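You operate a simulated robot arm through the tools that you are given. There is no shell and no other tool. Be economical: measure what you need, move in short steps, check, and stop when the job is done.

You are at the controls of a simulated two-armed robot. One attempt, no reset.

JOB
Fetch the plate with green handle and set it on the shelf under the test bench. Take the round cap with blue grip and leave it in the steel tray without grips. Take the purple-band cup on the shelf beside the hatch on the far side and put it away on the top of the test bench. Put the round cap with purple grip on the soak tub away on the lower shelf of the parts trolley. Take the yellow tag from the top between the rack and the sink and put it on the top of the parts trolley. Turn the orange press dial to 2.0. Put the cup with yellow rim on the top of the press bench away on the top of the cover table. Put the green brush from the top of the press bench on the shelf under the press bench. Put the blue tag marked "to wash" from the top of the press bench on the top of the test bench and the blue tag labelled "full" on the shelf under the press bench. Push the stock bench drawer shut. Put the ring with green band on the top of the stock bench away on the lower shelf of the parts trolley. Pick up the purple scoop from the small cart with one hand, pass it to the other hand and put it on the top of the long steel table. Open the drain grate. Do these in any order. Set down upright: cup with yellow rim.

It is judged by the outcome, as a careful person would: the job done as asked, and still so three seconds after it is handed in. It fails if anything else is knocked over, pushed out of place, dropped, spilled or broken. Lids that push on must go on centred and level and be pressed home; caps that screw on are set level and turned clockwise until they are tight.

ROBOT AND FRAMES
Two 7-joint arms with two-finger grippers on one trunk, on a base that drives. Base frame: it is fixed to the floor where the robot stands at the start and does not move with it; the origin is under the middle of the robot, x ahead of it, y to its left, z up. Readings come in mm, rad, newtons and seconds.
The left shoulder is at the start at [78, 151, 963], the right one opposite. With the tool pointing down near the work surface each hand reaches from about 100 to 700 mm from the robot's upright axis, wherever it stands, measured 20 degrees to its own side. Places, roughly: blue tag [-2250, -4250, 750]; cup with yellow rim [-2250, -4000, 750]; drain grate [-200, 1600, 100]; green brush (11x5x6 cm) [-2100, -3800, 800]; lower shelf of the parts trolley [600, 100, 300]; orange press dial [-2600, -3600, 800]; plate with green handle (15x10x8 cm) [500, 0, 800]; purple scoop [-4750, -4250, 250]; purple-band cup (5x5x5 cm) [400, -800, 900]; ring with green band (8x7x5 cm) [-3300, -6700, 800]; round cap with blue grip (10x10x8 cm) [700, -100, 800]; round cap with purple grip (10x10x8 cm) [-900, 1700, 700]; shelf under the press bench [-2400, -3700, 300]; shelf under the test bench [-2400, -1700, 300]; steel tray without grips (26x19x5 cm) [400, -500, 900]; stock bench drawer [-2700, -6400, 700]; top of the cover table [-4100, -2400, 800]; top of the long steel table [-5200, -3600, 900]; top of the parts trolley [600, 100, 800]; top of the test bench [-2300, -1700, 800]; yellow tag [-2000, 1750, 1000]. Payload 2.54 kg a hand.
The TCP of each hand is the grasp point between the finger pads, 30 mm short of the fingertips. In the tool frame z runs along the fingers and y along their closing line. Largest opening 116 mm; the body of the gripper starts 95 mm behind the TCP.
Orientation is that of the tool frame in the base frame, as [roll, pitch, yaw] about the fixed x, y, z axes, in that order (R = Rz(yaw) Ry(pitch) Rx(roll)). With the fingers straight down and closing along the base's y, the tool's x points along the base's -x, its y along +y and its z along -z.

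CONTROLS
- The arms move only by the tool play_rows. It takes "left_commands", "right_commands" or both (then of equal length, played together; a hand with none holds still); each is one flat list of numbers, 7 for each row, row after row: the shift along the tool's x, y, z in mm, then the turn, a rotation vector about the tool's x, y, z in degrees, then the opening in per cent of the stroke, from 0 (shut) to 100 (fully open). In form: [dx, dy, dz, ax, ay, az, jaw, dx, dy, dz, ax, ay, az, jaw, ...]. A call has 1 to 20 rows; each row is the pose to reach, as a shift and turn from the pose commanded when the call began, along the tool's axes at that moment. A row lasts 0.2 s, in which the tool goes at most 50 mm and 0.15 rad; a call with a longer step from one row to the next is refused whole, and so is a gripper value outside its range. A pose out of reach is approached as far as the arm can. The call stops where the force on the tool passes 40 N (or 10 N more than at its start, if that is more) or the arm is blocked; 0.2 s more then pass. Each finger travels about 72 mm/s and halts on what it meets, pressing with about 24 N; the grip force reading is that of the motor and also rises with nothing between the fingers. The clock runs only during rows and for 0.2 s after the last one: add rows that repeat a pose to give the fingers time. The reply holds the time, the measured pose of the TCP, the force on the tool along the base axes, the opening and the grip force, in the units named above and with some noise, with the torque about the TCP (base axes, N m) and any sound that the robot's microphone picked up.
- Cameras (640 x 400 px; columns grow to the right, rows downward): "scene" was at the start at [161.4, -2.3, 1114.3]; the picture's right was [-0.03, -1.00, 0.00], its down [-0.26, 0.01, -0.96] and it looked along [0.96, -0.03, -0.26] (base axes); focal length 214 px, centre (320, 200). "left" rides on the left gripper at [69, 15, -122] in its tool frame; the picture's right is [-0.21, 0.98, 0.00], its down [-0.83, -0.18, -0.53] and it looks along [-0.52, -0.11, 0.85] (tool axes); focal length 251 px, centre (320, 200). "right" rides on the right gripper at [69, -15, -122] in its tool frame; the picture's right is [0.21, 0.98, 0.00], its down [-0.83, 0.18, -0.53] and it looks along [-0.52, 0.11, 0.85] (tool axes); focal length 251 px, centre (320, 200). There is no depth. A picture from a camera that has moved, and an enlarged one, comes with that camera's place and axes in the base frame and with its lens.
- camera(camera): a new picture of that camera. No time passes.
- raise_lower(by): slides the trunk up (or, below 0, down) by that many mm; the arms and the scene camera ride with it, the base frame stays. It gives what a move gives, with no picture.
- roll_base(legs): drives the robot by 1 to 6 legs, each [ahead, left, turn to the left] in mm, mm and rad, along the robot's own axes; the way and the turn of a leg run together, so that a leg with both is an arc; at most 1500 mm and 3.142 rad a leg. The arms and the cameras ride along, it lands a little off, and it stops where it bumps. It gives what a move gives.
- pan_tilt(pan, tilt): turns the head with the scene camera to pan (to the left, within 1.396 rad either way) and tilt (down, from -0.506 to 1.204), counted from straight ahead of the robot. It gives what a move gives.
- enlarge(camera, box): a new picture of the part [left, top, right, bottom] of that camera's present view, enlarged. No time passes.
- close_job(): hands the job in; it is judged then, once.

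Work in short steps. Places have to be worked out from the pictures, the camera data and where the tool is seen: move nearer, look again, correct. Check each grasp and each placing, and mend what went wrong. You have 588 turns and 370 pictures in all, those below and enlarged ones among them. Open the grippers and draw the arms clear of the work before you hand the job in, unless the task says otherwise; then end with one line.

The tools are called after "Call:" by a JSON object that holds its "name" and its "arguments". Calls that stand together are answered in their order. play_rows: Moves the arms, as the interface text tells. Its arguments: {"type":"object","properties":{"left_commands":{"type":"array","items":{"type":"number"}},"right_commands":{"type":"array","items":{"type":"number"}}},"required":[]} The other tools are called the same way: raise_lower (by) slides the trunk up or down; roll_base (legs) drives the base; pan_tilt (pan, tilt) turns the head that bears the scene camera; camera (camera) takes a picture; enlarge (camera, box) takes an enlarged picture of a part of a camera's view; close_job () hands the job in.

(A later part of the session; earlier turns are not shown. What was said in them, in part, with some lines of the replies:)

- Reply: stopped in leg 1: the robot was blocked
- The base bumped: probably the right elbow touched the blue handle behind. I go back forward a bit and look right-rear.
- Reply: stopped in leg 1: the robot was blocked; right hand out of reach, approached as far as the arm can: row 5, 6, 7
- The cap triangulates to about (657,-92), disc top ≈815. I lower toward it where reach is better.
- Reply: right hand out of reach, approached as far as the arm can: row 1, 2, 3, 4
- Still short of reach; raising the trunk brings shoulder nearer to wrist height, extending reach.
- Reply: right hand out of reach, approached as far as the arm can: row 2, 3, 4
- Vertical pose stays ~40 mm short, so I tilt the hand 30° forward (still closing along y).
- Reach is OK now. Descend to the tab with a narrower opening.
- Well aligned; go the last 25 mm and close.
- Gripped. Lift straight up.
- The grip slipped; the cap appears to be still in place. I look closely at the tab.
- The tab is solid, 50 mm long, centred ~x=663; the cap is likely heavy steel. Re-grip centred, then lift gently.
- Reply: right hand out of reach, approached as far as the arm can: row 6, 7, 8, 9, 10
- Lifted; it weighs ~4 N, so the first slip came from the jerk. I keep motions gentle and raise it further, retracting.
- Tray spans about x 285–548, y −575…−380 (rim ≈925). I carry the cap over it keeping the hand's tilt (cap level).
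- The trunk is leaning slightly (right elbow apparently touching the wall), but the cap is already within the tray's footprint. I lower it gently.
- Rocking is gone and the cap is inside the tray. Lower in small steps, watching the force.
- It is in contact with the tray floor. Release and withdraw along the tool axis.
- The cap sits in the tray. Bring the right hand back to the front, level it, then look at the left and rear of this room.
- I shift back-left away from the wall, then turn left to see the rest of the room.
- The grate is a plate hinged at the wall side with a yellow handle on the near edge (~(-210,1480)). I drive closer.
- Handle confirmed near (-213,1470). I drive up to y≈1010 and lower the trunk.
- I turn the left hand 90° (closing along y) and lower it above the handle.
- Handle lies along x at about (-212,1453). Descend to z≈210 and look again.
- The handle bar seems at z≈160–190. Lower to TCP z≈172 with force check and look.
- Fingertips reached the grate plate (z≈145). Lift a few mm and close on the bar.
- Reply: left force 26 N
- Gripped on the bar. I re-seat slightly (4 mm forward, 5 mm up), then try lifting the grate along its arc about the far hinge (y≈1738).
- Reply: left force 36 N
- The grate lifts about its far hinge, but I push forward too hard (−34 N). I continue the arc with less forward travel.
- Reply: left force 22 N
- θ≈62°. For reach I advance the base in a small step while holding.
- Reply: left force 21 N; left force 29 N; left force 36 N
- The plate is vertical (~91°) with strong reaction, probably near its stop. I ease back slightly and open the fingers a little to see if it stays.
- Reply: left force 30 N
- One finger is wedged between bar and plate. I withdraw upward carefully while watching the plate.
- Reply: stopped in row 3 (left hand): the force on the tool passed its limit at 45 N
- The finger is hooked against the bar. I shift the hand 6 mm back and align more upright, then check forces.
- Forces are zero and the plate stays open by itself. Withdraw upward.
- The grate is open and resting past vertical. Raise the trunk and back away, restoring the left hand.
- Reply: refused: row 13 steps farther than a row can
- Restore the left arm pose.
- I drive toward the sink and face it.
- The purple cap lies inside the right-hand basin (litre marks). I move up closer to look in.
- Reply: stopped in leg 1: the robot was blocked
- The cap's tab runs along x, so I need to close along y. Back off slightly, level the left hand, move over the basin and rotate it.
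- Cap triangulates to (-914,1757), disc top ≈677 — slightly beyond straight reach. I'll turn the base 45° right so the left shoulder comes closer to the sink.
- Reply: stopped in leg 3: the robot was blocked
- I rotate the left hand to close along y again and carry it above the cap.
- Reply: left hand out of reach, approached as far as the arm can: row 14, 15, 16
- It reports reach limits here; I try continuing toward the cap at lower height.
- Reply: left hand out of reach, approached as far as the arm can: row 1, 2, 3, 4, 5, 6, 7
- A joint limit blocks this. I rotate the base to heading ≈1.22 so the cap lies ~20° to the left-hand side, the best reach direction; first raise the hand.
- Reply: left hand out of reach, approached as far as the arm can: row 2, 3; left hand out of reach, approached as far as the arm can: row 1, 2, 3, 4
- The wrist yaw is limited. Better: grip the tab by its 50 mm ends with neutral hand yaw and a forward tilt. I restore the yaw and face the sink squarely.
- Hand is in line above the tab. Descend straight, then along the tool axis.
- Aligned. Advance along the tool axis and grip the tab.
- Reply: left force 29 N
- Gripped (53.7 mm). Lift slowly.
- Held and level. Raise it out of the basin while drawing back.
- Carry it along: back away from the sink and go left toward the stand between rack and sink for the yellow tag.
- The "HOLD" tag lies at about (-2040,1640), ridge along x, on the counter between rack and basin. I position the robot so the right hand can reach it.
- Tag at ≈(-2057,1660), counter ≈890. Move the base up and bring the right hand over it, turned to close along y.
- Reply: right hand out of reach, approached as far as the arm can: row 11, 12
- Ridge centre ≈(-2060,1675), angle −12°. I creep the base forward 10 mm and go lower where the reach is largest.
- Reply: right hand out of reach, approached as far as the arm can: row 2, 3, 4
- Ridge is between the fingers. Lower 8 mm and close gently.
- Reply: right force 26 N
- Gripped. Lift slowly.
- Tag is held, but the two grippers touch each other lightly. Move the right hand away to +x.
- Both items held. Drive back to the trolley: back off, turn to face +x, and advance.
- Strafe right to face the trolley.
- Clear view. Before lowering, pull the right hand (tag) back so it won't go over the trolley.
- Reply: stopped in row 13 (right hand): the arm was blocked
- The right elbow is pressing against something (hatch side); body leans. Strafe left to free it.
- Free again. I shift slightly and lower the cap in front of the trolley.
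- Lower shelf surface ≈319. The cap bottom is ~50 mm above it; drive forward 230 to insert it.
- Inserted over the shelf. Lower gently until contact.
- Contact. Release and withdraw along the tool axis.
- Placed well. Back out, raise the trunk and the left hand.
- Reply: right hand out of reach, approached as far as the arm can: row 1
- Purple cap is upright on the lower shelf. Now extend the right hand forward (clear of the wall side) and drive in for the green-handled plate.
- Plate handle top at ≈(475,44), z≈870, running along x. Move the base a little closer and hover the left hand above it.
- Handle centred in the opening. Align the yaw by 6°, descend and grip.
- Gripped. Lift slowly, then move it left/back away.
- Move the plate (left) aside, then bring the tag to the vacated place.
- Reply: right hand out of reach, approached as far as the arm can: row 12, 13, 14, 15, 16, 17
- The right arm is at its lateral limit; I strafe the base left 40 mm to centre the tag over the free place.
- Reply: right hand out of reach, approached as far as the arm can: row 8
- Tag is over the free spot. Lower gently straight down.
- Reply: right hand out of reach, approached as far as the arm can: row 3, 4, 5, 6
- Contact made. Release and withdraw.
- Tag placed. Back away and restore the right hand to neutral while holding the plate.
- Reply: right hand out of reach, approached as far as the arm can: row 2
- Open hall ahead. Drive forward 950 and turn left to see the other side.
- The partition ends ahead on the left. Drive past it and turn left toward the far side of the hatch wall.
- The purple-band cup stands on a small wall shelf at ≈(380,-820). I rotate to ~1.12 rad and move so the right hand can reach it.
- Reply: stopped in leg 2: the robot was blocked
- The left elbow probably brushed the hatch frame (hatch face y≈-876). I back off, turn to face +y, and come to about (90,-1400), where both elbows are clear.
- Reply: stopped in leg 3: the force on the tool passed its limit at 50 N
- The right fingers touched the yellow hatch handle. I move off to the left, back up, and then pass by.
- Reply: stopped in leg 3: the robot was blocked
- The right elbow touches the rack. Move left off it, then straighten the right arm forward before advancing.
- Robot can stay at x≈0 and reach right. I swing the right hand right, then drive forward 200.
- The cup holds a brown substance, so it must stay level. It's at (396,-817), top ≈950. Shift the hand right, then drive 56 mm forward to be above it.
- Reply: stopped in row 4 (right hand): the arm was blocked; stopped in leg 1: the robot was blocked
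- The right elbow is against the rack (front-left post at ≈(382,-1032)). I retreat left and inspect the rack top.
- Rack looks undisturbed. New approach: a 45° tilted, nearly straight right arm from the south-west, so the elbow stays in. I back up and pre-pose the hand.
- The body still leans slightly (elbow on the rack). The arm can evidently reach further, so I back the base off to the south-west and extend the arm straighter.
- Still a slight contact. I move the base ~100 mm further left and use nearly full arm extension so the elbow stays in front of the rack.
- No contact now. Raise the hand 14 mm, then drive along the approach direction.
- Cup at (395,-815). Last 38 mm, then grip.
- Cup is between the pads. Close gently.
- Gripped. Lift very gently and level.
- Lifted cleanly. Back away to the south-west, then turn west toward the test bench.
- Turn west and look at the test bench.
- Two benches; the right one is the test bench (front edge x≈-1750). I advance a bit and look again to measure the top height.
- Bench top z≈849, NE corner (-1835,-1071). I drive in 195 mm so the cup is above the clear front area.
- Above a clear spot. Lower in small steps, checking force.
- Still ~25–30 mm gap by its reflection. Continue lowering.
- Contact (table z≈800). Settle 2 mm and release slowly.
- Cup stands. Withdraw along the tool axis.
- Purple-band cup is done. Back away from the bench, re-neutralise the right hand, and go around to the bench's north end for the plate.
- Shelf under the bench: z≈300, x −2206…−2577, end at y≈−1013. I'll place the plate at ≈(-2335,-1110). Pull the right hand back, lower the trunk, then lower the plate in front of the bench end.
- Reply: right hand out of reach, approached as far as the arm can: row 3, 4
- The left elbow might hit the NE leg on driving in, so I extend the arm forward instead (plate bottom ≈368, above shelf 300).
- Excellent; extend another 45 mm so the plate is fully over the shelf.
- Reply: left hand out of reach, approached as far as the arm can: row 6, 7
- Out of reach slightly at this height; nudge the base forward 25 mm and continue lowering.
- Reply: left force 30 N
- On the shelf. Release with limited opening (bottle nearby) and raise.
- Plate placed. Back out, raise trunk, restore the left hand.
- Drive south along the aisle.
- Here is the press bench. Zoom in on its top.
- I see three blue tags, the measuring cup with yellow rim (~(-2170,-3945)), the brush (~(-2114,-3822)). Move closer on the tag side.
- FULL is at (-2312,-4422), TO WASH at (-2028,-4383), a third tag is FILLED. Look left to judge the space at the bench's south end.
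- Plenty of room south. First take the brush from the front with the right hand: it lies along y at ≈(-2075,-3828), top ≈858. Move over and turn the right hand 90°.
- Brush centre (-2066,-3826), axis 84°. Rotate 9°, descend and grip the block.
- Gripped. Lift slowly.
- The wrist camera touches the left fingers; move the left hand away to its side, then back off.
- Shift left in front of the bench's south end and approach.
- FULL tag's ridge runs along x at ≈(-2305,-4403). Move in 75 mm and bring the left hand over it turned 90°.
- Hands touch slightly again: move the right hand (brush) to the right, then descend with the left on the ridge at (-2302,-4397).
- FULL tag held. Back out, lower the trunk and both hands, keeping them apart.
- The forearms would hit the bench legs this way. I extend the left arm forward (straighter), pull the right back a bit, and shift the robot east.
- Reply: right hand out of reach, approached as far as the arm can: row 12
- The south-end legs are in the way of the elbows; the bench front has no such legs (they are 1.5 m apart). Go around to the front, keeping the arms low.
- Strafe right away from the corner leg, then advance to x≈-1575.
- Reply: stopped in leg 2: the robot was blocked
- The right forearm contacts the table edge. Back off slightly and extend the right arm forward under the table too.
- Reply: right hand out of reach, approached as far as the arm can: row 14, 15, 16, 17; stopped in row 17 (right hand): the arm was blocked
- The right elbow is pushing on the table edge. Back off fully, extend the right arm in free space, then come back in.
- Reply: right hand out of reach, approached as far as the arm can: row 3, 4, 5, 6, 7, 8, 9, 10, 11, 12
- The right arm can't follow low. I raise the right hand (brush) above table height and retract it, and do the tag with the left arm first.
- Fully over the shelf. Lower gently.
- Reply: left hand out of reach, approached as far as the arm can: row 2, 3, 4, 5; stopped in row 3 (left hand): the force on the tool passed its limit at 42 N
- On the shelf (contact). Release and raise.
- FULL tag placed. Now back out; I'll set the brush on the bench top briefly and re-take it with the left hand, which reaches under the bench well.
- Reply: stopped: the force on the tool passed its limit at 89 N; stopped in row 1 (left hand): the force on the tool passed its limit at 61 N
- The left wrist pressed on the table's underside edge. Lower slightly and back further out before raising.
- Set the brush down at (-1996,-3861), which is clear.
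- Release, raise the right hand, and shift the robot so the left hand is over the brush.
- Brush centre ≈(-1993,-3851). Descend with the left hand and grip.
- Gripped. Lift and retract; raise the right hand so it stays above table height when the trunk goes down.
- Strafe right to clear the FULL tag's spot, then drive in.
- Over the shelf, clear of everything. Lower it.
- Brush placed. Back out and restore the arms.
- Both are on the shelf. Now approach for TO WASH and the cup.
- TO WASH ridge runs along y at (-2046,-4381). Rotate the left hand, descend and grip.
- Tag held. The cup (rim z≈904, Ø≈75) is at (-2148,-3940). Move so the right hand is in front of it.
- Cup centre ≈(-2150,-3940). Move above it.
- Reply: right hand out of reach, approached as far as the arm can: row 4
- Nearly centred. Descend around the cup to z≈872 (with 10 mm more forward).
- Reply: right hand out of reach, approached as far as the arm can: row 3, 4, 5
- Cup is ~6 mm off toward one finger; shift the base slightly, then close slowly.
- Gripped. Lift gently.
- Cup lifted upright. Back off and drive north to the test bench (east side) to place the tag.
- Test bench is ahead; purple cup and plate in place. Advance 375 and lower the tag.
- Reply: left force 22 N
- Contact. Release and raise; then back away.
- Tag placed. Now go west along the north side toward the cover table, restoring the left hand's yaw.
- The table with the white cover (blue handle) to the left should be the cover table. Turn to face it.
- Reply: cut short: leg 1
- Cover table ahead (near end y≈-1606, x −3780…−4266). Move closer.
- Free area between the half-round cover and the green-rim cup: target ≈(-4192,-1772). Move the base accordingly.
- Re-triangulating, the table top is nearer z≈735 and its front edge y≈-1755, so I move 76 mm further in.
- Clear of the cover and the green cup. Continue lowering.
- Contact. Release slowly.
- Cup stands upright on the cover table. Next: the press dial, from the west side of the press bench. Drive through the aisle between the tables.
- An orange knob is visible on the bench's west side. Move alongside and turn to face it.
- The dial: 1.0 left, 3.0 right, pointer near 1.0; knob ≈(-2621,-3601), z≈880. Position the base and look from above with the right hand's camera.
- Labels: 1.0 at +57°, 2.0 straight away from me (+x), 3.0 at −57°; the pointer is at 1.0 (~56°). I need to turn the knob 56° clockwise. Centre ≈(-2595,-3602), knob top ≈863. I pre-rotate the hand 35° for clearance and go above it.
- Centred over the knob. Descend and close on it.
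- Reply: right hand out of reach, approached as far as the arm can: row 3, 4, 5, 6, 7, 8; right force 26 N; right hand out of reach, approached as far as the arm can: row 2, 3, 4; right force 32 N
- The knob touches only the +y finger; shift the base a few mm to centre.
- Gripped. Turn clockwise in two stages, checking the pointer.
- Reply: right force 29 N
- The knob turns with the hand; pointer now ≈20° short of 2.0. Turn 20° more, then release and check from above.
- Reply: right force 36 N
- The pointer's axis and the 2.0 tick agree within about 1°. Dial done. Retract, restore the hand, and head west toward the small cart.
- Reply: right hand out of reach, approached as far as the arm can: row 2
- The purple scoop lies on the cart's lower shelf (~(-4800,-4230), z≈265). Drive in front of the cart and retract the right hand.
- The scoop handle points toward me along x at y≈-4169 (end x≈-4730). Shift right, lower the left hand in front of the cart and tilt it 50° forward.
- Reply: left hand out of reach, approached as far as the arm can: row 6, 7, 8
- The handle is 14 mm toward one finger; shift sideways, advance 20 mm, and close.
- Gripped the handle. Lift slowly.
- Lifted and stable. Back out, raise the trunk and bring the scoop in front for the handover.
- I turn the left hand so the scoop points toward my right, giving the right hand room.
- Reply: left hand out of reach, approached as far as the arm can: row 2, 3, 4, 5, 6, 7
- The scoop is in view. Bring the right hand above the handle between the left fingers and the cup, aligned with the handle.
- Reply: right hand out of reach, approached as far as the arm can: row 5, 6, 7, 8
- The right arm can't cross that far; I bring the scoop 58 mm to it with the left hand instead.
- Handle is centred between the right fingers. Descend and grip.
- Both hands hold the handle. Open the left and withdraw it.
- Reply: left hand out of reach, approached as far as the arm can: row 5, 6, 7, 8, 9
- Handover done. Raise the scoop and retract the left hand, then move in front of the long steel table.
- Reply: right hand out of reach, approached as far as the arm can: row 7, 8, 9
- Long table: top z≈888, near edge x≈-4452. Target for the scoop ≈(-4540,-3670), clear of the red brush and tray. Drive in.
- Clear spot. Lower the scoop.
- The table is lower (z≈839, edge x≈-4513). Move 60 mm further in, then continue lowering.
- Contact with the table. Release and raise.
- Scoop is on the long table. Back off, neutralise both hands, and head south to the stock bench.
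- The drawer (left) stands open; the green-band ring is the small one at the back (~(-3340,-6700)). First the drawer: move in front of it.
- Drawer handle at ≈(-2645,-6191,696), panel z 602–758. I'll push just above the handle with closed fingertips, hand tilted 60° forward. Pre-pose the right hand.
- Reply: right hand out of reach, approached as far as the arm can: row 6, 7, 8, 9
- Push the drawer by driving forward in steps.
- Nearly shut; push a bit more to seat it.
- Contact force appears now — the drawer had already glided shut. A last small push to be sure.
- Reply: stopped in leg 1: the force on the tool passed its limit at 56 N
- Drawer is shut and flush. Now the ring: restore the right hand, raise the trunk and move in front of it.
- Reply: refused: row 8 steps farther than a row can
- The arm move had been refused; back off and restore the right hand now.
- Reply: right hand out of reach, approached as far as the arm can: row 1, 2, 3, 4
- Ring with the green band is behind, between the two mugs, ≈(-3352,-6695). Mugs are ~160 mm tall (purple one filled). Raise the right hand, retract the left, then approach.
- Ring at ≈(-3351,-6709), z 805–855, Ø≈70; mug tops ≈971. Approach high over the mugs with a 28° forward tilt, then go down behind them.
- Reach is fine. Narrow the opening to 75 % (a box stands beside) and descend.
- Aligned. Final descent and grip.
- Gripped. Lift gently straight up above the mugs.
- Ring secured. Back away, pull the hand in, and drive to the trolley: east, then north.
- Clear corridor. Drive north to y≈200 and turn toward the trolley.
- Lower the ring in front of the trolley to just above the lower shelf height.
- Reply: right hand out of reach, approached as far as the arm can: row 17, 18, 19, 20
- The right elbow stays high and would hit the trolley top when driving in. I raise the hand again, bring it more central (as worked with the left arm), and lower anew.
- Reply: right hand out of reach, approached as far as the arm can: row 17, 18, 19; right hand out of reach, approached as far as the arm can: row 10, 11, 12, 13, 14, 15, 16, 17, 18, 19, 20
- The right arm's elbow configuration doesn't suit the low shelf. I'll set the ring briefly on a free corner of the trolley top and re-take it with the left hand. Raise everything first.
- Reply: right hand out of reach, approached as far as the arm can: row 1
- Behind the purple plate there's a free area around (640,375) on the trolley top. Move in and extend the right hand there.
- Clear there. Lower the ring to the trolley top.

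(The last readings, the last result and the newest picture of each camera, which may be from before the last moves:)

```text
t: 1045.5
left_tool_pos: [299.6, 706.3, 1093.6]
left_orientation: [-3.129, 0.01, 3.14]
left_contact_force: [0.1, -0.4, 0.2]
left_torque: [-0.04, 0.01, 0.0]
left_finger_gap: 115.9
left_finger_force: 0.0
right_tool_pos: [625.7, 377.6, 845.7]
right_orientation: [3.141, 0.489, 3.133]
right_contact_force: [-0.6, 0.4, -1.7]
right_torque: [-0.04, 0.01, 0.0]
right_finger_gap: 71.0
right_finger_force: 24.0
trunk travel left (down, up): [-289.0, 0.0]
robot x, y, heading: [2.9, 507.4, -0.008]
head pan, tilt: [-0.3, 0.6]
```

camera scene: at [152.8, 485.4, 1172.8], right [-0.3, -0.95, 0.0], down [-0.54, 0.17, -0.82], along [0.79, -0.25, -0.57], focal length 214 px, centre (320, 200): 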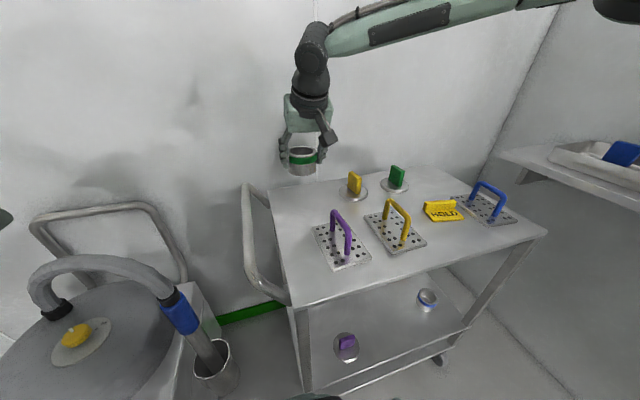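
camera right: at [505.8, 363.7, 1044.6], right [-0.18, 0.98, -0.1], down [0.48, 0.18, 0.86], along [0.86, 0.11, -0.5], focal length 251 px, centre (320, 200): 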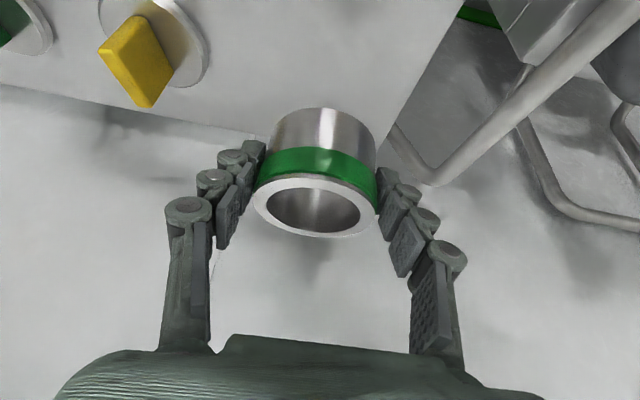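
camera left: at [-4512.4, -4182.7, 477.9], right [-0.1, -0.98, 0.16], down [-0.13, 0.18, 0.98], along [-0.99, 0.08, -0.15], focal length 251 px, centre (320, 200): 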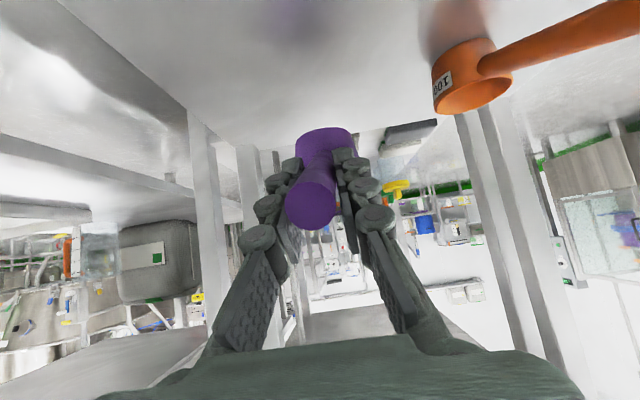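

Call:
{"name": "play_rows", "arguments": {"right_commands": [1.5, 0, 3, 0, 0, 0, 50, 3, 0, 6, 0, 0, 0, 50]}}

Call:
{"name": "play_rows", "arguments": {"right_commands": [0.5, 0, 1, 0, 0, 0, 50, 0.5, 0, 1, 0, 0, 0, 58, 0.5, 0, 1, 0, 0, 0, 66, 0.5, 0, 1, 0, 0, 0, 76, 0.5, 0, -2, 0, 0, 0, 76, 0, 0, -25, 0, 0, 0, 80, 0, 0, -65, 0, 0, 0, 90, 0, 0, -110, 0, 0, 0, 100, 0, 0, -150, 0, 0, 0, 100]}}

Call:
{"name": "camera", "arguments": {"camera": "scene"}}

```text
t: 1046.1
left_tool_pos: [298.1, 705.4, 1095.0]
left_orientation: [-3.128, 0.011, 3.138]
left_contact_force: [1.1, 0.3, 0.4]
left_torque: [-0.03, 0.0, 0.02]
left_finger_gap: 115.9
left_finger_force: 0.2
right_tool_pos: [625.3, 378.6, 842.3]
right_orientation: [3.139, 0.493, 3.134]
right_contact_force: [-0.6, -2.0, 10.7]
right_torque: [-0.29, 0.28, 0.07]
right_finger_gap: 70.8
right_finger_force: 24.0
trunk travel left (down, up): [-289.0, 0.0]
robot x, y, heading: [-0.1, 517.9, -0.009]
head pan, tilt: [-0.3, 0.6]
```

```text
t: 1048.1
left_tool_pos: [298.3, 707.1, 1093.7]
left_orientation: [-3.129, 0.012, 3.141]
left_contact_force: [-0.2, 0.6, 0.4]
left_torque: [-0.02, -0.02, 0.0]
left_finger_gap: 116.0
left_finger_force: 0.0
right_tool_pos: [552.7, 378.4, 972.3]
right_orientation: [3.14, 0.489, 3.136]
right_contact_force: [0.6, 0.1, 0.6]
right_torque: [0.01, 0.0, 0.02]
right_finger_gap: 116.2
right_finger_force: 0.1
trunk travel left (down, up): [-289.0, 0.0]
robot x, y, heading: [1.2, 512.0, -0.006]
head pan, tilt: [-0.3, 0.6]
```

```text
75 pictures are left
camera scene: at [152.0, 485.6, 1172.9], right [-0.3, -0.95, 0.0], down [-0.54, 0.17, -0.83], along [0.79, -0.25, -0.56], focal length 214 px, centre (320, 200)
```

scene: 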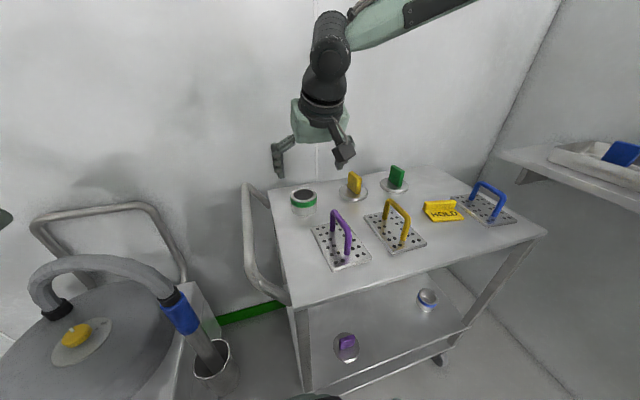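

Ring set down. Now swap: retract the right hand and position the left hand for it.

Call:
{"name": "roll_base", "arguments": {"legs": [[-180, 0, 0]]}}

Call:
{"name": "play_rows", "arguments": {"right_commands": [25, 0, -20, 0, 7, 0, 100, 50, -10, -40, 0, 14, 0, 100, 75, -20, -60, 0, 21, 0, 100, 95, -30, -80, 0, 28, 0, 100], "left_commands": [-35, -20, 0, 0, -7, 0, 100, -70, -35, 0, 0, -14, 0, 100, -105, -50, 0, 0, -21, 0, 100, -140, -60, 0, 0, -28, 0, 100]}}

Call:
{"name": "roll_base", "arguments": {"legs": [[0, -230, 0], [175, 0, 0]]}}

Call:
{"name": "camera", "arguments": {"camera": "left"}}

```text
t: 1049.6
left_tool_pos: [120.2, 707.8, 1094.3]
left_orientation: [-3.129, 0.012, 3.136]
left_contact_force: [0.0, -0.8, 0.3]
left_torque: [0.01, -0.03, 0.03]
left_finger_gap: 116.1
left_finger_force: 0.1
right_tool_pos: [376.8, 378.6, 972.5]
right_orientation: [3.141, 0.491, 3.131]
right_contact_force: [0.2, 0.7, -0.5]
right_torque: [0.01, 0.01, 0.0]
right_finger_gap: 115.8
right_finger_force: 0.0
trunk travel left (down, up): [-289.0, 0.0]
robot x, y, heading: [-176.9, 513.5, -0.011]
head pan, tilt: [-0.3, 0.6]
```

```text
t: 1050.6
left_tool_pos: [261.2, 645.7, 1096.4]
left_orientation: [-3.128, 0.501, -3.14]
left_contact_force: [0.5, -0.4, 0.6]
left_torque: [0.03, 0.04, 0.0]
left_finger_gap: 116.1
left_finger_force: 0.1
right_tool_pos: [253.7, 348.8, 997.7]
right_orientation: [3.138, -0.002, 3.134]
right_contact_force: [-0.2, 1.0, 0.2]
right_torque: [0.03, -0.02, 0.01]
right_finger_gap: 116.1
right_finger_force: 0.1
trunk travel left (down, up): [-289.0, 0.0]
robot x, y, heading: [-176.5, 512.3, -0.006]
head pan, tilt: [-0.3, 0.6]
```

```text
t: 1054.5
left_tool_pos: [433.4, 412.9, 1095.7]
left_orientation: [-3.128, 0.498, 3.141]
left_contact_force: [1.2, 0.7, 0.1]
left_torque: [-0.01, -0.01, 0.0]
left_finger_gap: 115.9
left_finger_force: 0.0
right_tool_pos: [426.0, 118.1, 996.7]
right_orientation: [-3.141, -0.002, 3.129]
right_contact_force: [0.9, 0.9, -0.3]
right_torque: [0.03, 0.03, -0.01]
right_finger_gap: 116.0
right_finger_force: 0.1
trunk travel left (down, up): [-289.0, 0.0]
robot x, y, heading: [-6.4, 279.1, -0.015]
head pan, tilt: [-0.3, 0.6]
```

```text
74 pictures are left
camera left: at [315.0, 430.9, 1170.5], right [0.2, 0.98, 0.09], down [0.47, -0.17, 0.87], along [0.86, -0.13, -0.49], focal length 251 px, centre (320, 200)
```

left: 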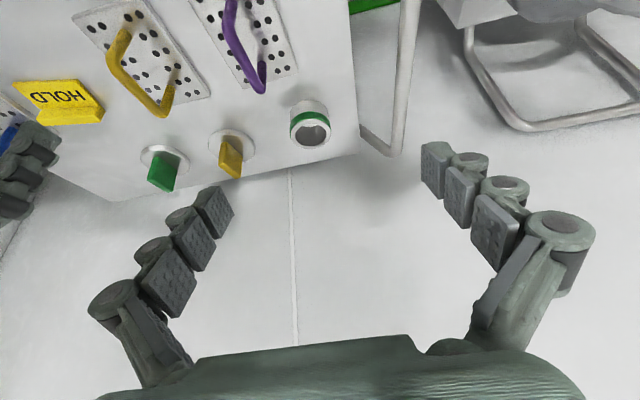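

Call:
{"name": "play_rows", "arguments": {"left_commands": [-14, -6, 33, 0, 0, 0, 90, -28, -12, 66, 0, 0, 0, 80, -42, -18, 100, 0, 0, 0, 80, -56, -24, 133, 0, 0, 0, 80, -70, -30, 166, 0, 0, 0, 80, -82, -33, 199, 0, 0, 0, 80]}}

Call:
{"name": "camera", "arguments": {"camera": "left"}}

```text
t: 1055.9
left_tool_pos: [599.5, 378.3, 959.7]
left_orientation: [-3.13, 0.499, -3.141]
left_contact_force: [0.0, 0.6, 0.5]
left_torque: [-0.02, 0.02, -0.02]
left_finger_gap: 92.9
left_finger_force: 0.1
right_tool_pos: [424.6, 117.7, 996.6]
right_orientation: [-3.14, 0.002, 3.13]
right_contact_force: [-0.2, 0.3, -0.1]
right_torque: [-0.01, 0.03, 0.02]
right_finger_gap: 116.1
right_finger_force: 0.1
trunk travel left (down, up): [-289.0, 0.0]
robot x, y, heading: [-6.5, 280.0, -0.012]
head pan, tilt: [-0.3, 0.6]
```

```text
73 pictures are left
camera left: at [481.5, 394.7, 1035.6], right [0.2, 0.98, 0.09], down [0.47, -0.18, 0.87], along [0.86, -0.13, -0.49], focal length 251 px, centre (320, 200)
```

left: 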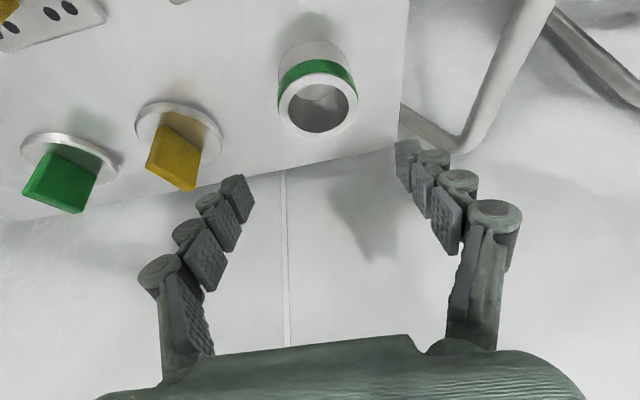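

Call:
{"name": "play_rows", "arguments": {"left_commands": [8, 0, 30, 0, 0, 0, 80, 16, 0, 60, 0, 0, 0, 80, 24, 0, 90, 0, 0, 0, 80, 30, 0, 112, 0, 0, 0, 80, 30, 0, 112, 0, 0, 0, 70, 30, 0, 112, 0, 0, 0, 60, 30, 0, 112, 0, 0, 0, 50, 30, 0, 112, 0, 0, 0, 50]}}

Call:
{"name": "camera", "arguments": {"camera": "left"}}

```text
t: 1057.7
left_tool_pos: [626.8, 375.7, 848.4]
left_orientation: [-3.129, 0.499, 3.139]
left_contact_force: [-0.3, 1.9, -0.4]
left_torque: [0.04, -0.07, 0.1]
left_finger_gap: 70.0
left_finger_force: 23.4
right_tool_pos: [425.7, 117.2, 997.7]
right_orientation: [3.141, -0.001, 3.13]
right_contact_force: [-0.5, 0.4, 1.8]
right_torque: [-0.03, 0.01, 0.03]
right_finger_gap: 116.0
right_finger_force: 0.1
trunk travel left (down, up): [-289.0, 0.0]
robot x, y, heading: [-10.8, 281.3, -0.014]
head pan, tilt: [-0.3, 0.6]
```

```text
72 pictures are left
camera left: at [508.6, 393.4, 922.8], right [0.2, 0.98, 0.09], down [0.47, -0.17, 0.87], along [0.86, -0.13, -0.49], focal length 251 px, centre (320, 200)
```

left: 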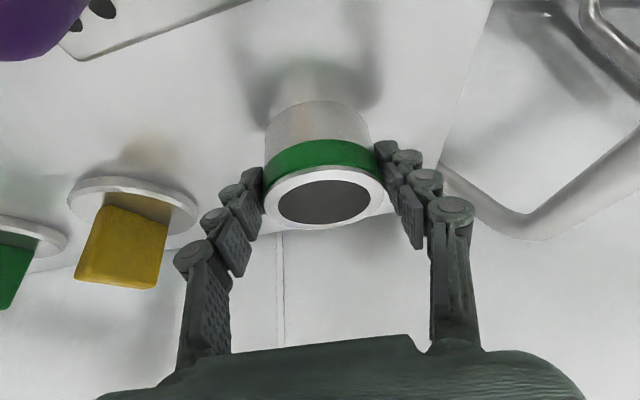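

Gripped with the left. Lift gently.

Call:
{"name": "play_rows", "arguments": {"left_commands": [-1, 0, -2, 0, 0, 0, 50, -3, 0, -5, 0, 0, 0, 50, -6, 0, -11, 0, 0, 0, 50, -11, 0, -20, 0, 0, 0, 50, -17, 0, -32, 0, 0, 0, 50, -24, 0, -45, 0, 0, 0, 50, -31, 0, -58, 0, 0, 0, 50, -38, 0, -72, 0, 0, 0, 50, -45, 0, -86, 0, 0, 0, 50, -51, 0, -99, 0, 0, 0, 50, -56, 0, -112, 0, 0, 0, 50, -59, 0, -124, 0, 0, 0, 50, -60, 0, -132, 0, 0, 0, 50]}}

Call:
{"name": "roll_base", "arguments": {"legs": [[-330, 0, 0]]}}

Call:
{"name": "play_rows", "arguments": {"left_commands": [2, 0, -1, 0, 0, 0, 50, 6, 0, -3, 0, 0, 0, 50, 13, -2, -7, 0, 0, 0, 50, 22, -4, -12, 0, 0, 0, 50, 33, -7, -18, 0, 0, 0, 50, 44, -10, -24, 0, 0, 0, 50, 55, -14, -30, 0, 0, 0, 50, 66, -18, -36, 0, 0, 0, 50, 76, -21, -41, 0, 0, 0, 50, 83, -24, -45, 0, 0, 0, 50, 87, -25, -47, 0, 0, 0, 50], "right_commands": [10, 0, 0, 0, 0, 0, 100, 20, 0, 0, 0, 0, 0, 100, 30, 0, 0, 0, 0, 0, 100, 40, 0, 0, 0, 0, 0, 100, 50, -10, 0, 0, 0, 0, 100, 60, -20, 0, 0, 0, 0, 100, 70, -30, 0, 0, 0, 0, 100, 80, -40, 0, 0, 0, 0, 100, 90, -50, 0, 0, 0, 0, 100, 100, -60, 0, 0, 0, 0, 100, 110, -70, 0, 0, 0, 0, 100]}}

Call:
{"name": "raise_lower", "arguments": {"by": -235}}

Call:
{"name": "pan_tilt", "arguments": {"pan": 0.0, "tilt": 0.6}}

Call:
{"name": "camera", "arguments": {"camera": "scene"}}

```text
t: 1060.5
left_tool_pos: [616.5, 377.2, 992.5]
left_orientation: [-3.13, 0.5, 3.14]
left_contact_force: [-0.5, -0.6, -2.2]
left_torque: [-0.03, 0.01, -0.03]
left_finger_gap: 70.5
left_finger_force: 24.2
right_tool_pos: [425.0, 117.7, 997.2]
right_orientation: [3.142, 0.0, 3.13]
right_contact_force: [0.2, 0.8, 1.0]
right_torque: [-0.03, 0.01, -0.02]
right_finger_gap: 116.0
right_finger_force: 0.0
trunk travel left (down, up): [-289.0, 0.0]
robot x, y, heading: [-3.7, 283.5, -0.012]
head pan, tilt: [-0.3, 0.6]
```

```text
t: 1062.7
left_tool_pos: [288.4, 380.9, 993.4]
left_orientation: [-3.127, 0.499, 3.138]
left_contact_force: [-0.3, 0.5, -2.3]
left_torque: [0.0, 0.05, 0.0]
left_finger_gap: 70.4
left_finger_force: 24.3
right_tool_pos: [95.5, 120.0, 997.1]
right_orientation: [3.14, 0.0, 3.129]
right_contact_force: [-0.7, -0.9, -0.4]
right_torque: [-0.03, -0.05, 0.04]
right_finger_gap: 116.0
right_finger_force: 0.0
trunk travel left (down, up): [-289.0, 0.0]
robot x, y, heading: [-336.1, 283.1, -0.007]
head pan, tilt: [-0.3, 0.6]
```

```text
t: 1065.0
left_tool_pos: [188.8, 357.7, 992.2]
left_orientation: [-3.128, 0.5, 3.138]
left_contact_force: [0.9, -0.2, -2.8]
left_torque: [0.05, 0.04, -0.01]
left_finger_gap: 70.2
left_finger_force: 24.2
right_tool_pos: [-16.2, 51.0, 999.4]
right_orientation: [-3.141, -0.002, 3.128]
right_contact_force: [0.4, 0.7, -0.2]
right_torque: [-0.01, -0.01, 0.0]
right_finger_gap: 116.0
right_finger_force: 0.0
trunk travel left (down, up): [-289.0, 0.0]
robot x, y, heading: [-336.6, 286.4, -0.013]
head pan, tilt: [-0.3, 0.6]
```

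```text
t: 1067.5
left_tool_pos: [189.6, 357.8, 757.2]
left_orientation: [-3.129, 0.499, 3.138]
left_contact_force: [0.7, 0.0, -2.1]
left_torque: [0.0, 0.02, 0.02]
left_finger_gap: 70.4
left_finger_force: 24.5
right_tool_pos: [-15.8, 51.7, 763.3]
right_orientation: [3.14, 0.001, 3.128]
right_contact_force: [0.5, -0.3, 0.9]
right_torque: [0.0, 0.0, -0.01]
right_finger_gap: 116.2
right_finger_force: 0.1
trunk travel left (down, up): [-54.0, 235.0]
robot x, y, heading: [-337.3, 284.4, -0.011]
head pan, tilt: [-0.3, 0.6]
```

```text
t: 1068.3
left_tool_pos: [188.1, 356.8, 755.5]
left_orientation: [-3.127, 0.498, 3.138]
left_contact_force: [-0.6, 0.6, -2.7]
left_torque: [0.03, 0.03, 0.02]
left_finger_gap: 70.4
left_finger_force: 24.0
right_tool_pos: [-15.7, 52.4, 762.7]
right_orientation: [-3.141, -0.001, 3.129]
right_contact_force: [0.5, 0.1, 0.4]
right_torque: [0.01, 0.02, -0.02]
right_finger_gap: 116.0
right_finger_force: 0.1
trunk travel left (down, up): [-54.0, 235.0]
robot x, y, heading: [-337.0, 289.2, -0.011]
head pan, tilt: [0.0, 0.6]
```

```text
71 pictures are left
camera scene: at [-179.5, 284.6, 937.8], right [-0.01, -1.0, 0.0], down [-0.57, 0.01, -0.82], along [0.82, -0.01, -0.57], focal length 214 px, centre (320, 200)
```

scene: 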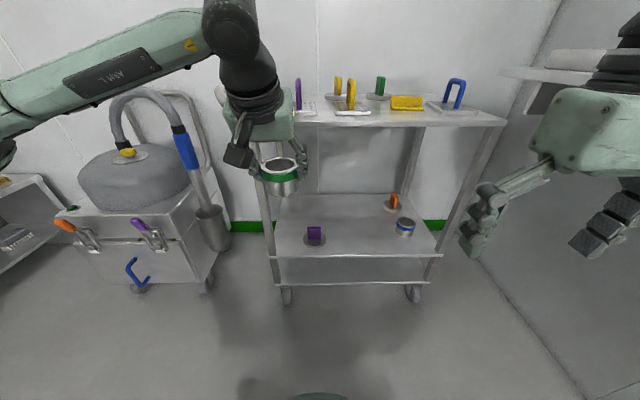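

Place it between the purple cap and the blue-band cup: strafe right 95 and lower with a sideways shift.

Call:
{"name": "roll_base", "arguments": {"legs": [[0, -95, 0]]}}

Call:
{"name": "play_rows", "arguments": {"left_commands": [2, -1, 4, 0, 0, 0, 50, 6, -3, 11, 0, 0, 0, 50, 13, -7, 24, 0, 0, 0, 50, 22, -12, 41, 0, 0, 0, 50, 32, -17, 59, 0, 0, 0, 50, 42, -22, 77, 0, 0, 0, 50, 52, -28, 96, 0, 0, 0, 50, 62, -33, 115, 0, 0, 0, 50, 72, -39, 134, 0, 0, 0, 50, 82, -44, 152, 0, 0, 0, 50, 92, -50, 170, 0, 0, 0, 50, 102, -55, 188, 0, 0, 0, 50, 112, -60, 206, 0, 0, 0, 50, 122, -66, 224, 0, 0, 0, 50, 132, -71, 242, 0, 0, 0, 50, 142, -77, 260, 0, 0, 0, 50, 151, -82, 277, 0, 0, 0, 50, 159, -86, 292, 0, 0, 0, 50, 165, -89, 303, 0, 0, 0, 50, 167, -90, 307, 0, 0, 0, 50]}}

Call:
{"name": "camera", "arguments": {"camera": "scene"}}

Call:
{"name": "camera", "arguments": {"camera": "left"}}

```text
t: 1069.9
left_tool_pos: [186.5, 262.1, 757.0]
left_orientation: [-3.13, 0.498, 3.138]
left_contact_force: [-0.4, -0.2, -2.4]
left_torque: [-0.02, 0.04, 0.0]
left_finger_gap: 70.2
left_finger_force: 24.1
right_tool_pos: [-16.0, -43.6, 764.2]
right_orientation: [-3.141, 0.002, 3.127]
right_contact_force: [-0.2, -0.8, -0.1]
right_torque: [-0.01, -0.01, 0.03]
right_finger_gap: 115.9
right_finger_force: 0.1
trunk travel left (down, up): [-54.0, 235.0]
robot x, y, heading: [-335.9, 191.3, -0.012]
head pan, tilt: [0.0, 0.6]
```

```text
t: 1074.1
left_tool_pos: [186.9, 167.6, 408.7]
left_orientation: [-3.13, 0.499, 3.139]
left_contact_force: [-0.3, -0.4, -1.3]
left_torque: [0.0, 0.04, -0.01]
left_finger_gap: 70.3
left_finger_force: 23.3
right_tool_pos: [-17.7, -43.1, 763.5]
right_orientation: [-3.141, 0.0, 3.128]
right_contact_force: [-0.1, 0.2, -0.1]
right_torque: [0.02, 0.01, 0.0]
right_finger_gap: 116.0
right_finger_force: 0.2
trunk travel left (down, up): [-54.0, 235.0]
robot x, y, heading: [-340.1, 192.8, -0.009]
head pan, tilt: [0.0, 0.6]
```

```text
70 pictures are left
camera scene: at [-180.7, 189.3, 937.8], right [-0.01, -1.0, 0.0], down [-0.57, 0.01, -0.82], along [0.82, -0.01, -0.57], focal length 214 px, centre (320, 200)
```

scene: 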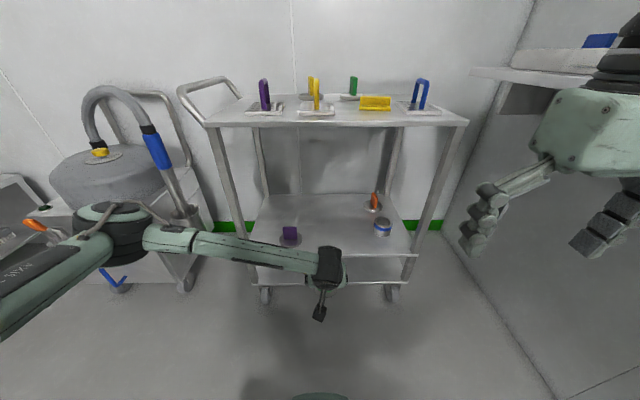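

```text
69 pictures are left
camera left: at [68.1, 184.6, 483.8], right [0.2, 0.98, 0.09], down [0.47, -0.18, 0.87], along [0.86, -0.13, -0.49], focal length 251 px, centre (320, 200)
```

left: 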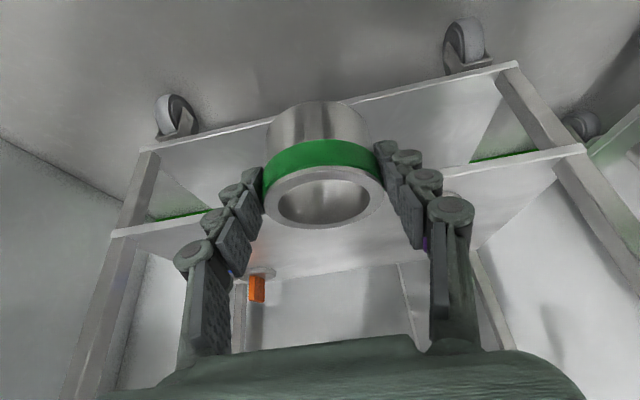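

Drive forward 250 to insert the ring over the lower shelf.

Call:
{"name": "roll_base", "arguments": {"legs": [[250, 0, 0]]}}

Call:
{"name": "camera", "arguments": {"camera": "left"}}

Call:
{"name": "camera", "arguments": {"camera": "scene"}}

```text
t: 1075.7
left_tool_pos: [376.6, 166.4, 408.4]
left_orientation: [-3.129, 0.499, 3.134]
left_contact_force: [0.6, -0.5, -1.4]
left_torque: [-0.03, -0.01, -0.04]
left_finger_gap: 70.2
left_finger_force: 23.8
right_tool_pos: [175.0, -44.0, 767.5]
right_orientation: [3.133, 0.011, 3.121]
right_contact_force: [0.2, -0.8, -0.9]
right_torque: [-0.02, 0.0, 0.05]
right_finger_gap: 116.0
right_finger_force: 0.0
trunk travel left (down, up): [-54.0, 235.0]
robot x, y, heading: [-146.3, 191.8, -0.016]
head pan, tilt: [0.0, 0.6]
stopped in leg 1: the robot was blocked; the commanded pose is now the measured one
```

```text
68 pictures are left
camera left: at [258.7, 183.7, 483.6], right [0.2, 0.98, 0.09], down [0.47, -0.18, 0.87], along [0.86, -0.13, -0.49], focal length 251 px, centre (320, 200)
```

left: 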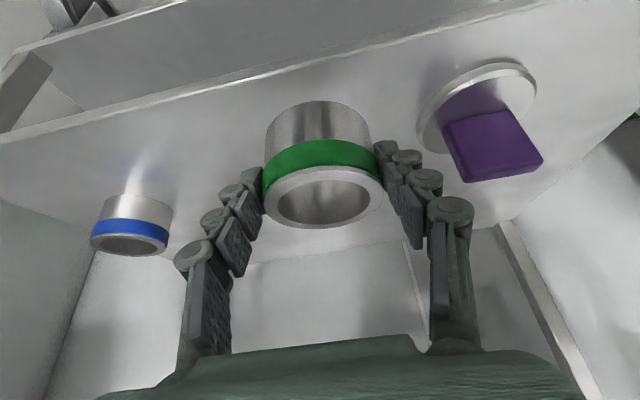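

```text
67 pictures are left
camera scene: at [9.5, 189.2, 938.0], right [-0.02, -1.0, 0.0], down [-0.56, 0.01, -0.83], along [0.83, -0.01, -0.56], focal length 214 px, centre (320, 200)
```

scene: 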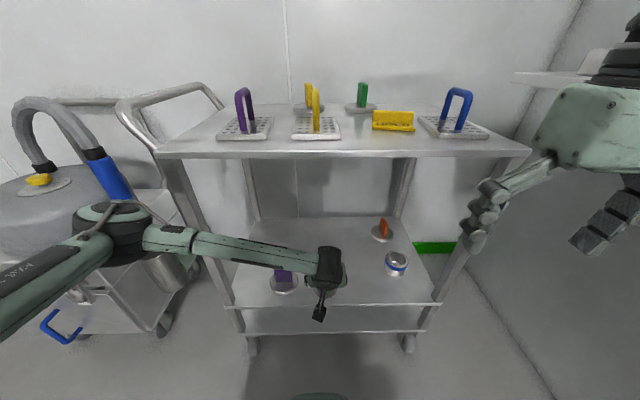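

Blocked — the right arm (elbow near the tray shelf) seems to touch. Back off a little, bring the right hand inward and up, then continue.

Call:
{"name": "roll_base", "arguments": {"legs": [[-60, 0, 0]]}}

Call:
{"name": "play_rows", "arguments": {"right_commands": [0, 5, -30, 0, 0, 0, 60, 0, 15, -60, 0, 0, 0, 30, -5, 30, -90, 0, 0, 0, 0, -15, 45, -120, 0, 0, 0, 0, -25, 60, -150, 0, 0, 0, 0, -40, 75, -180, 0, 0, 0, 0, -55, 90, -210, 0, 0, 0, 0, -70, 100, -235, 0, 0, 0, 0]}}

Call:
{"name": "roll_base", "arguments": {"legs": [[115, 0, 0]]}}

Call:
{"name": "camera", "arguments": {"camera": "scene"}}

```text
t: 1076.6
left_tool_pos: [318.4, 165.2, 407.4]
left_orientation: [-3.131, 0.497, 3.137]
left_contact_force: [-0.8, -0.7, -2.4]
left_torque: [0.02, 0.01, 0.01]
left_finger_gap: 70.3
left_finger_force: 23.5
right_tool_pos: [115.8, -44.6, 765.9]
right_orientation: [3.133, 0.011, 3.124]
right_contact_force: [0.6, -0.4, 0.1]
right_torque: [0.01, 0.01, 0.03]
right_finger_gap: 116.2
right_finger_force: 0.2
trunk travel left (down, up): [-54.0, 235.0]
robot x, y, heading: [-205.6, 191.8, -0.016]
head pan, tilt: [0.0, 0.6]
```

```text
t: 1078.4
left_tool_pos: [317.4, 165.7, 406.5]
left_orientation: [-3.13, 0.499, 3.135]
left_contact_force: [-0.1, -1.3, -2.2]
left_torque: [-0.01, 0.04, -0.01]
left_finger_gap: 69.9
left_finger_force: 24.5
right_tool_pos: [186.6, 52.1, 1001.3]
right_orientation: [3.131, 0.008, 3.118]
right_contact_force: [-2.1, 0.2, 0.6]
right_torque: [0.0, -0.01, 0.01]
right_finger_gap: 0.1
right_finger_force: 23.8
trunk travel left (down, up): [-54.0, 235.0]
robot x, y, heading: [-205.0, 190.2, -0.015]
head pan, tilt: [0.0, 0.6]
```

```text
t: 1079.8
left_tool_pos: [432.0, 164.7, 406.2]
left_orientation: [-3.132, 0.493, 3.134]
left_contact_force: [0.1, -0.3, -1.9]
left_torque: [0.01, 0.02, 0.02]
left_finger_gap: 70.2
left_finger_force: 23.7
right_tool_pos: [301.6, 50.1, 1003.0]
right_orientation: [3.131, 0.014, 3.125]
right_contact_force: [0.3, -0.1, -0.4]
right_torque: [-0.01, 0.01, 0.03]
right_finger_gap: 0.0
right_finger_force: 24.4
trunk travel left (down, up): [-54.0, 235.0]
robot x, y, heading: [-88.5, 189.0, -0.01]
head pan, tilt: [0.0, 0.6]
stopped in leg 1: the robot was blocked; the commanded pose is now the measured one
```

```text
66 pictures are left
camera scene: at [66.6, 186.3, 938.2], right [-0.01, -1.0, 0.0], down [-0.56, 0.01, -0.83], along [0.83, -0.01, -0.56], focal length 214 px, centre (320, 200)
```

scene: 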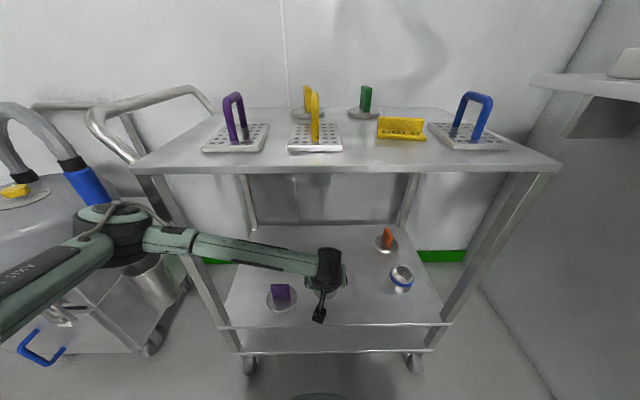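

In position. Lower the ring gently onto the shelf.

Call:
{"name": "play_rows", "arguments": {"left_commands": [2, 0, 3, 0, 0, 0, 50, 5, 0, 9, 0, 0, 0, 50, 9, 0, 17, 0, 0, 0, 50, 14, 0, 26, 0, 0, 0, 50, 18, 0, 33, 0, 0, 0, 50, 20, 0, 37, 0, 0, 0, 50]}}

Call:
{"name": "play_rows", "arguments": {"left_commands": [1.5, 0, 3, 0, 0, 0, 50, 3, 0, 6, 0, 0, 0, 50, 5, 0, 9, 0, 0, 0, 50]}}

Call:
{"name": "camera", "arguments": {"camera": "left"}}

```text
t: 1081.2
left_tool_pos: [434.4, 165.2, 366.4]
left_orientation: [-3.133, 0.503, 3.138]
left_contact_force: [-0.5, -0.6, -2.3]
left_torque: [0.02, 0.04, 0.0]
left_finger_gap: 70.3
left_finger_force: 23.4
right_tool_pos: [296.9, 52.1, 1004.2]
right_orientation: [3.134, 0.019, 3.124]
right_contact_force: [0.2, -0.7, 0.4]
right_torque: [-0.01, -0.04, 0.02]
right_finger_gap: 0.0
right_finger_force: 23.6
trunk travel left (down, up): [-54.0, 235.0]
robot x, y, heading: [-87.3, 189.4, -0.012]
head pan, tilt: [0.0, 0.6]
```

```text
t: 1082.0
left_tool_pos: [436.8, 167.4, 358.5]
left_orientation: [-3.127, 0.507, -3.14]
left_contact_force: [-0.5, -2.5, 14.3]
left_torque: [-0.26, -0.21, 0.35]
left_finger_gap: 64.7
left_finger_force: 23.9
right_tool_pos: [297.0, 53.0, 1005.0]
right_orientation: [3.136, 0.019, 3.123]
right_contact_force: [-0.5, 0.1, 0.1]
right_torque: [0.01, 0.0, -0.05]
right_finger_gap: 0.0
right_finger_force: 23.4
trunk travel left (down, up): [-54.0, 235.0]
robot x, y, heading: [-87.8, 184.7, -0.013]
head pan, tilt: [0.0, 0.6]
```

```text
65 pictures are left
camera left: at [317.3, 183.7, 434.2], right [0.19, 0.98, 0.09], down [0.46, -0.17, 0.87], along [0.87, -0.13, -0.48], focal length 251 px, centre (320, 200)
```

left: 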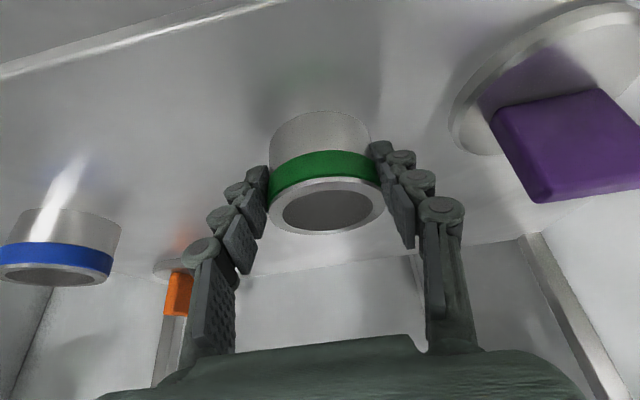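

Contact. Release with limited opening and withdraw along the tool axis.

Call:
{"name": "play_rows", "arguments": {"left_commands": [-0.5, 0, -1, 0, 0, 0, 58, -0.5, 0, -1, 0, 0, 0, 66, -0.5, 0, -1, 0, 0, 0, 72, 0, 0, -4, 0, 0, 0, 72, 0, 0, -25, 0, 0, 0, 72, 0, 0, -55, 0, 0, 0, 72, 0, 0, -80, 0, 0, 0, 72]}}

Call:
{"name": "camera", "arguments": {"camera": "left"}}

```text
t: 1083.6
left_tool_pos: [393.4, 163.1, 425.9]
left_orientation: [-3.132, 0.496, 3.133]
left_contact_force: [0.1, 0.0, -0.6]
left_torque: [-0.02, 0.04, -0.02]
left_finger_gap: 83.8
left_finger_force: 0.0
right_tool_pos: [301.6, 52.0, 1002.1]
right_orientation: [3.134, 0.011, 3.122]
right_contact_force: [0.5, -0.5, -0.3]
right_torque: [-0.01, 0.03, 0.04]
right_finger_gap: 0.0
right_finger_force: 24.0
trunk travel left (down, up): [-54.0, 235.0]
robot x, y, heading: [-86.2, 184.9, -0.016]
head pan, tilt: [0.0, 0.6]
```

```text
64 pictures are left
camera left: at [276.8, 181.3, 501.1], right [0.2, 0.97, 0.09], down [0.47, -0.18, 0.86], along [0.86, -0.13, -0.49], focal length 251 px, centre (320, 200)
```

left: 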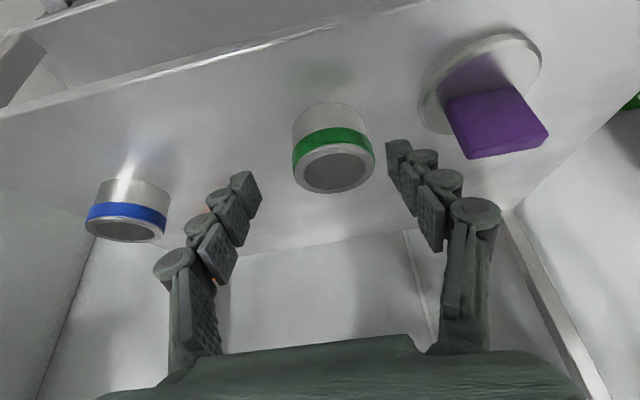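

Ring placed. Back away, raise, open the right gripper and do a final check.

Call:
{"name": "roll_base", "arguments": {"legs": [[-380, 0, 0]]}}

Call:
{"name": "raise_lower", "arguments": {"by": 200}}

Call:
{"name": "play_rows", "arguments": {"left_commands": [-15, 5, -28, 0, 5, 0, 80, -30, 10, -56, 0, 10, 0, 100, -45, 15, -84, 0, 15, 0, 100, -60, 20, -112, 0, 20, 0, 100, -75, 25, -140, 0, 25, 0, 100, -90, 30, -168, 0, 28, 0, 100, -105, 30, -196, 0, 28, 0, 100, -120, 30, -224, 0, 28, 0, 100], "right_commands": [0, 0, 0, 0, 0, 0, 20, 0, 0, 0, 0, 0, 0, 40, 0, 0, 0, 0, 0, 0, 60, 0, 0, 0, 0, 0, 0, 80, 0, 0, 0, 0, 0, 0, 100, 0, 0, 0, 0, 0, 0, 100, 0, 0, 0, 0, 0, 0, 100, 0, 0, 0, 0, 0, 0, 100]}}

Call:
{"name": "pan_tilt", "arguments": {"pan": -0.1, "tilt": 0.5}}

Call:
{"name": "camera", "arguments": {"camera": "scene"}}

Call:
{"name": "pan_tilt", "arguments": {"pan": 1.2, "tilt": 0.4}}

Call:
{"name": "camera", "arguments": {"camera": "scene"}}

```text
t: 1086.0
left_tool_pos: [19.5, 170.5, 424.9]
left_orientation: [-3.133, 0.496, 3.135]
left_contact_force: [0.4, 1.1, 0.2]
left_torque: [-0.02, -0.03, -0.02]
left_finger_gap: 83.4
left_finger_force: 0.2
right_tool_pos: [-73.1, 54.8, 1002.6]
right_orientation: [3.133, 0.013, 3.123]
right_contact_force: [0.0, -0.7, 0.1]
right_torque: [0.02, 0.0, 0.01]
right_finger_gap: 0.1
right_finger_force: 24.3
trunk travel left (down, up): [-54.0, 235.0]
robot x, y, heading: [-463.9, 197.0, -0.009]
head pan, tilt: [0.0, 0.6]
```

```text
t: 1088.2
left_tool_pos: [20.3, 170.7, 623.9]
left_orientation: [-3.129, 0.496, 3.134]
left_contact_force: [-0.4, 0.5, -0.4]
left_torque: [-0.01, 0.02, 0.01]
left_finger_gap: 83.6
left_finger_force: 0.1
right_tool_pos: [-73.5, 55.1, 1202.7]
right_orientation: [3.133, 0.01, 3.122]
right_contact_force: [-0.4, -0.3, -0.9]
right_torque: [0.02, 0.02, 0.03]
right_finger_gap: 0.0
right_finger_force: 24.0
trunk travel left (down, up): [-254.0, 35.0]
robot x, y, heading: [-462.3, 194.6, -0.018]
head pan, tilt: [0.0, 0.6]
```

```text
t: 1090.0
left_tool_pos: [18.8, 203.5, 878.3]
left_orientation: [-3.132, 0.006, 3.129]
left_contact_force: [0.4, -0.5, -0.4]
left_torque: [-0.01, -0.01, 0.01]
left_finger_gap: 116.0
left_finger_force: 0.0
right_tool_pos: [-72.6, 55.4, 1202.1]
right_orientation: [3.133, 0.011, 3.123]
right_contact_force: [-0.2, 0.3, 0.0]
right_torque: [-0.03, 0.01, 0.04]
right_finger_gap: 116.0
right_finger_force: 0.0
trunk travel left (down, up): [-254.0, 35.0]
robot x, y, heading: [-461.0, 199.4, -0.017]
head pan, tilt: [0.0, 0.6]
```

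```text
t: 1090.7
left_tool_pos: [19.6, 201.7, 877.8]
left_orientation: [-3.135, 0.007, 3.131]
left_contact_force: [-0.5, -0.6, -0.2]
left_torque: [-0.02, -0.03, 0.0]
left_finger_gap: 116.0
left_finger_force: 0.1
right_tool_pos: [-73.8, 55.4, 1202.5]
right_orientation: [3.134, 0.011, 3.12]
right_contact_force: [0.4, 0.2, -0.5]
right_torque: [-0.02, 0.02, -0.02]
right_finger_gap: 115.9
right_finger_force: 0.0
trunk travel left (down, up): [-254.0, 35.0]
robot x, y, heading: [-461.2, 190.6, -0.016]
head pan, tilt: [-0.099, 0.499]
```

```text
63 pictures are left
camera scene: at [-305.8, 183.0, 1146.9], right [-0.11, -0.99, 0.0], down [-0.48, 0.05, -0.88], along [0.87, -0.1, -0.48], focal length 214 px, centre (320, 200)
```

scene: 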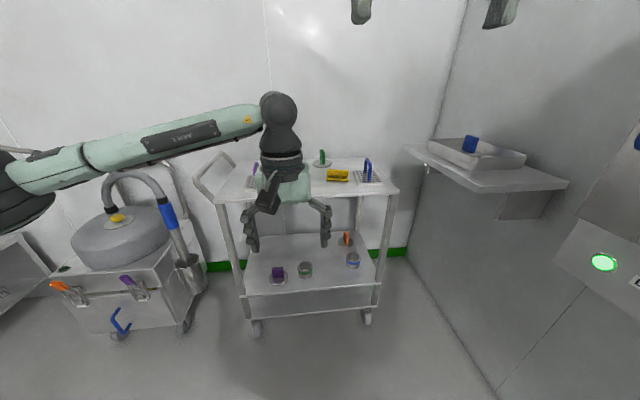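

```text
t: 1092.1
left_tool_pos: [18.7, 203.3, 878.1]
left_orientation: [-3.133, 0.006, 3.13]
left_contact_force: [0.1, 0.9, 0.3]
left_torque: [0.0, 0.03, 0.0]
left_finger_gap: 116.0
left_finger_force: 0.1
right_tool_pos: [-74.1, 56.3, 1202.1]
right_orientation: [3.134, 0.01, 3.122]
right_contact_force: [0.5, -0.4, -1.1]
right_torque: [-0.02, 0.02, 0.02]
right_finger_gap: 116.0
right_finger_force: 0.1
trunk travel left (down, up): [-254.0, 35.0]
robot x, y, heading: [-465.2, 196.6, -0.01]
head pan, tilt: [1.201, 0.4]
```

```text
62 pictures are left
camera scene: at [-361.3, 279.1, 1156.0], right [0.93, -0.38, 0.0], down [-0.15, -0.36, -0.92], along [0.35, 0.85, -0.39], focal length 214 px, centre (320, 200)
```

scene: 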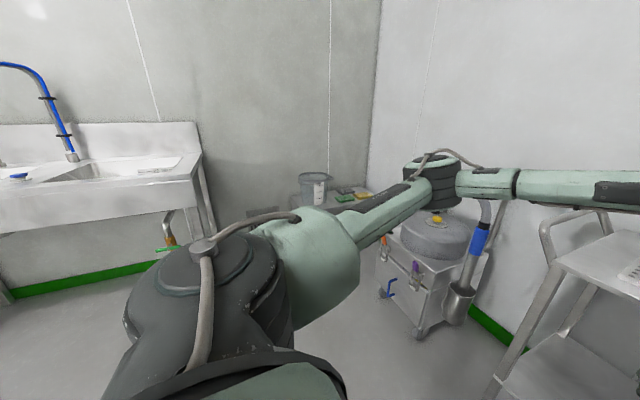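

Everything is in place, and the grate was seen still open on the way back. The grippers are open and the arms are clear, so I hand the job in.

Call:
{"name": "close_job", "arguments": {}}

```text
The job is handed in.
```

All the tasks are done and handed in. The arms brushed the hatch, rack, benches and trolley a few times, and I saw nothing knocked over, though I can't rule out small shifts.
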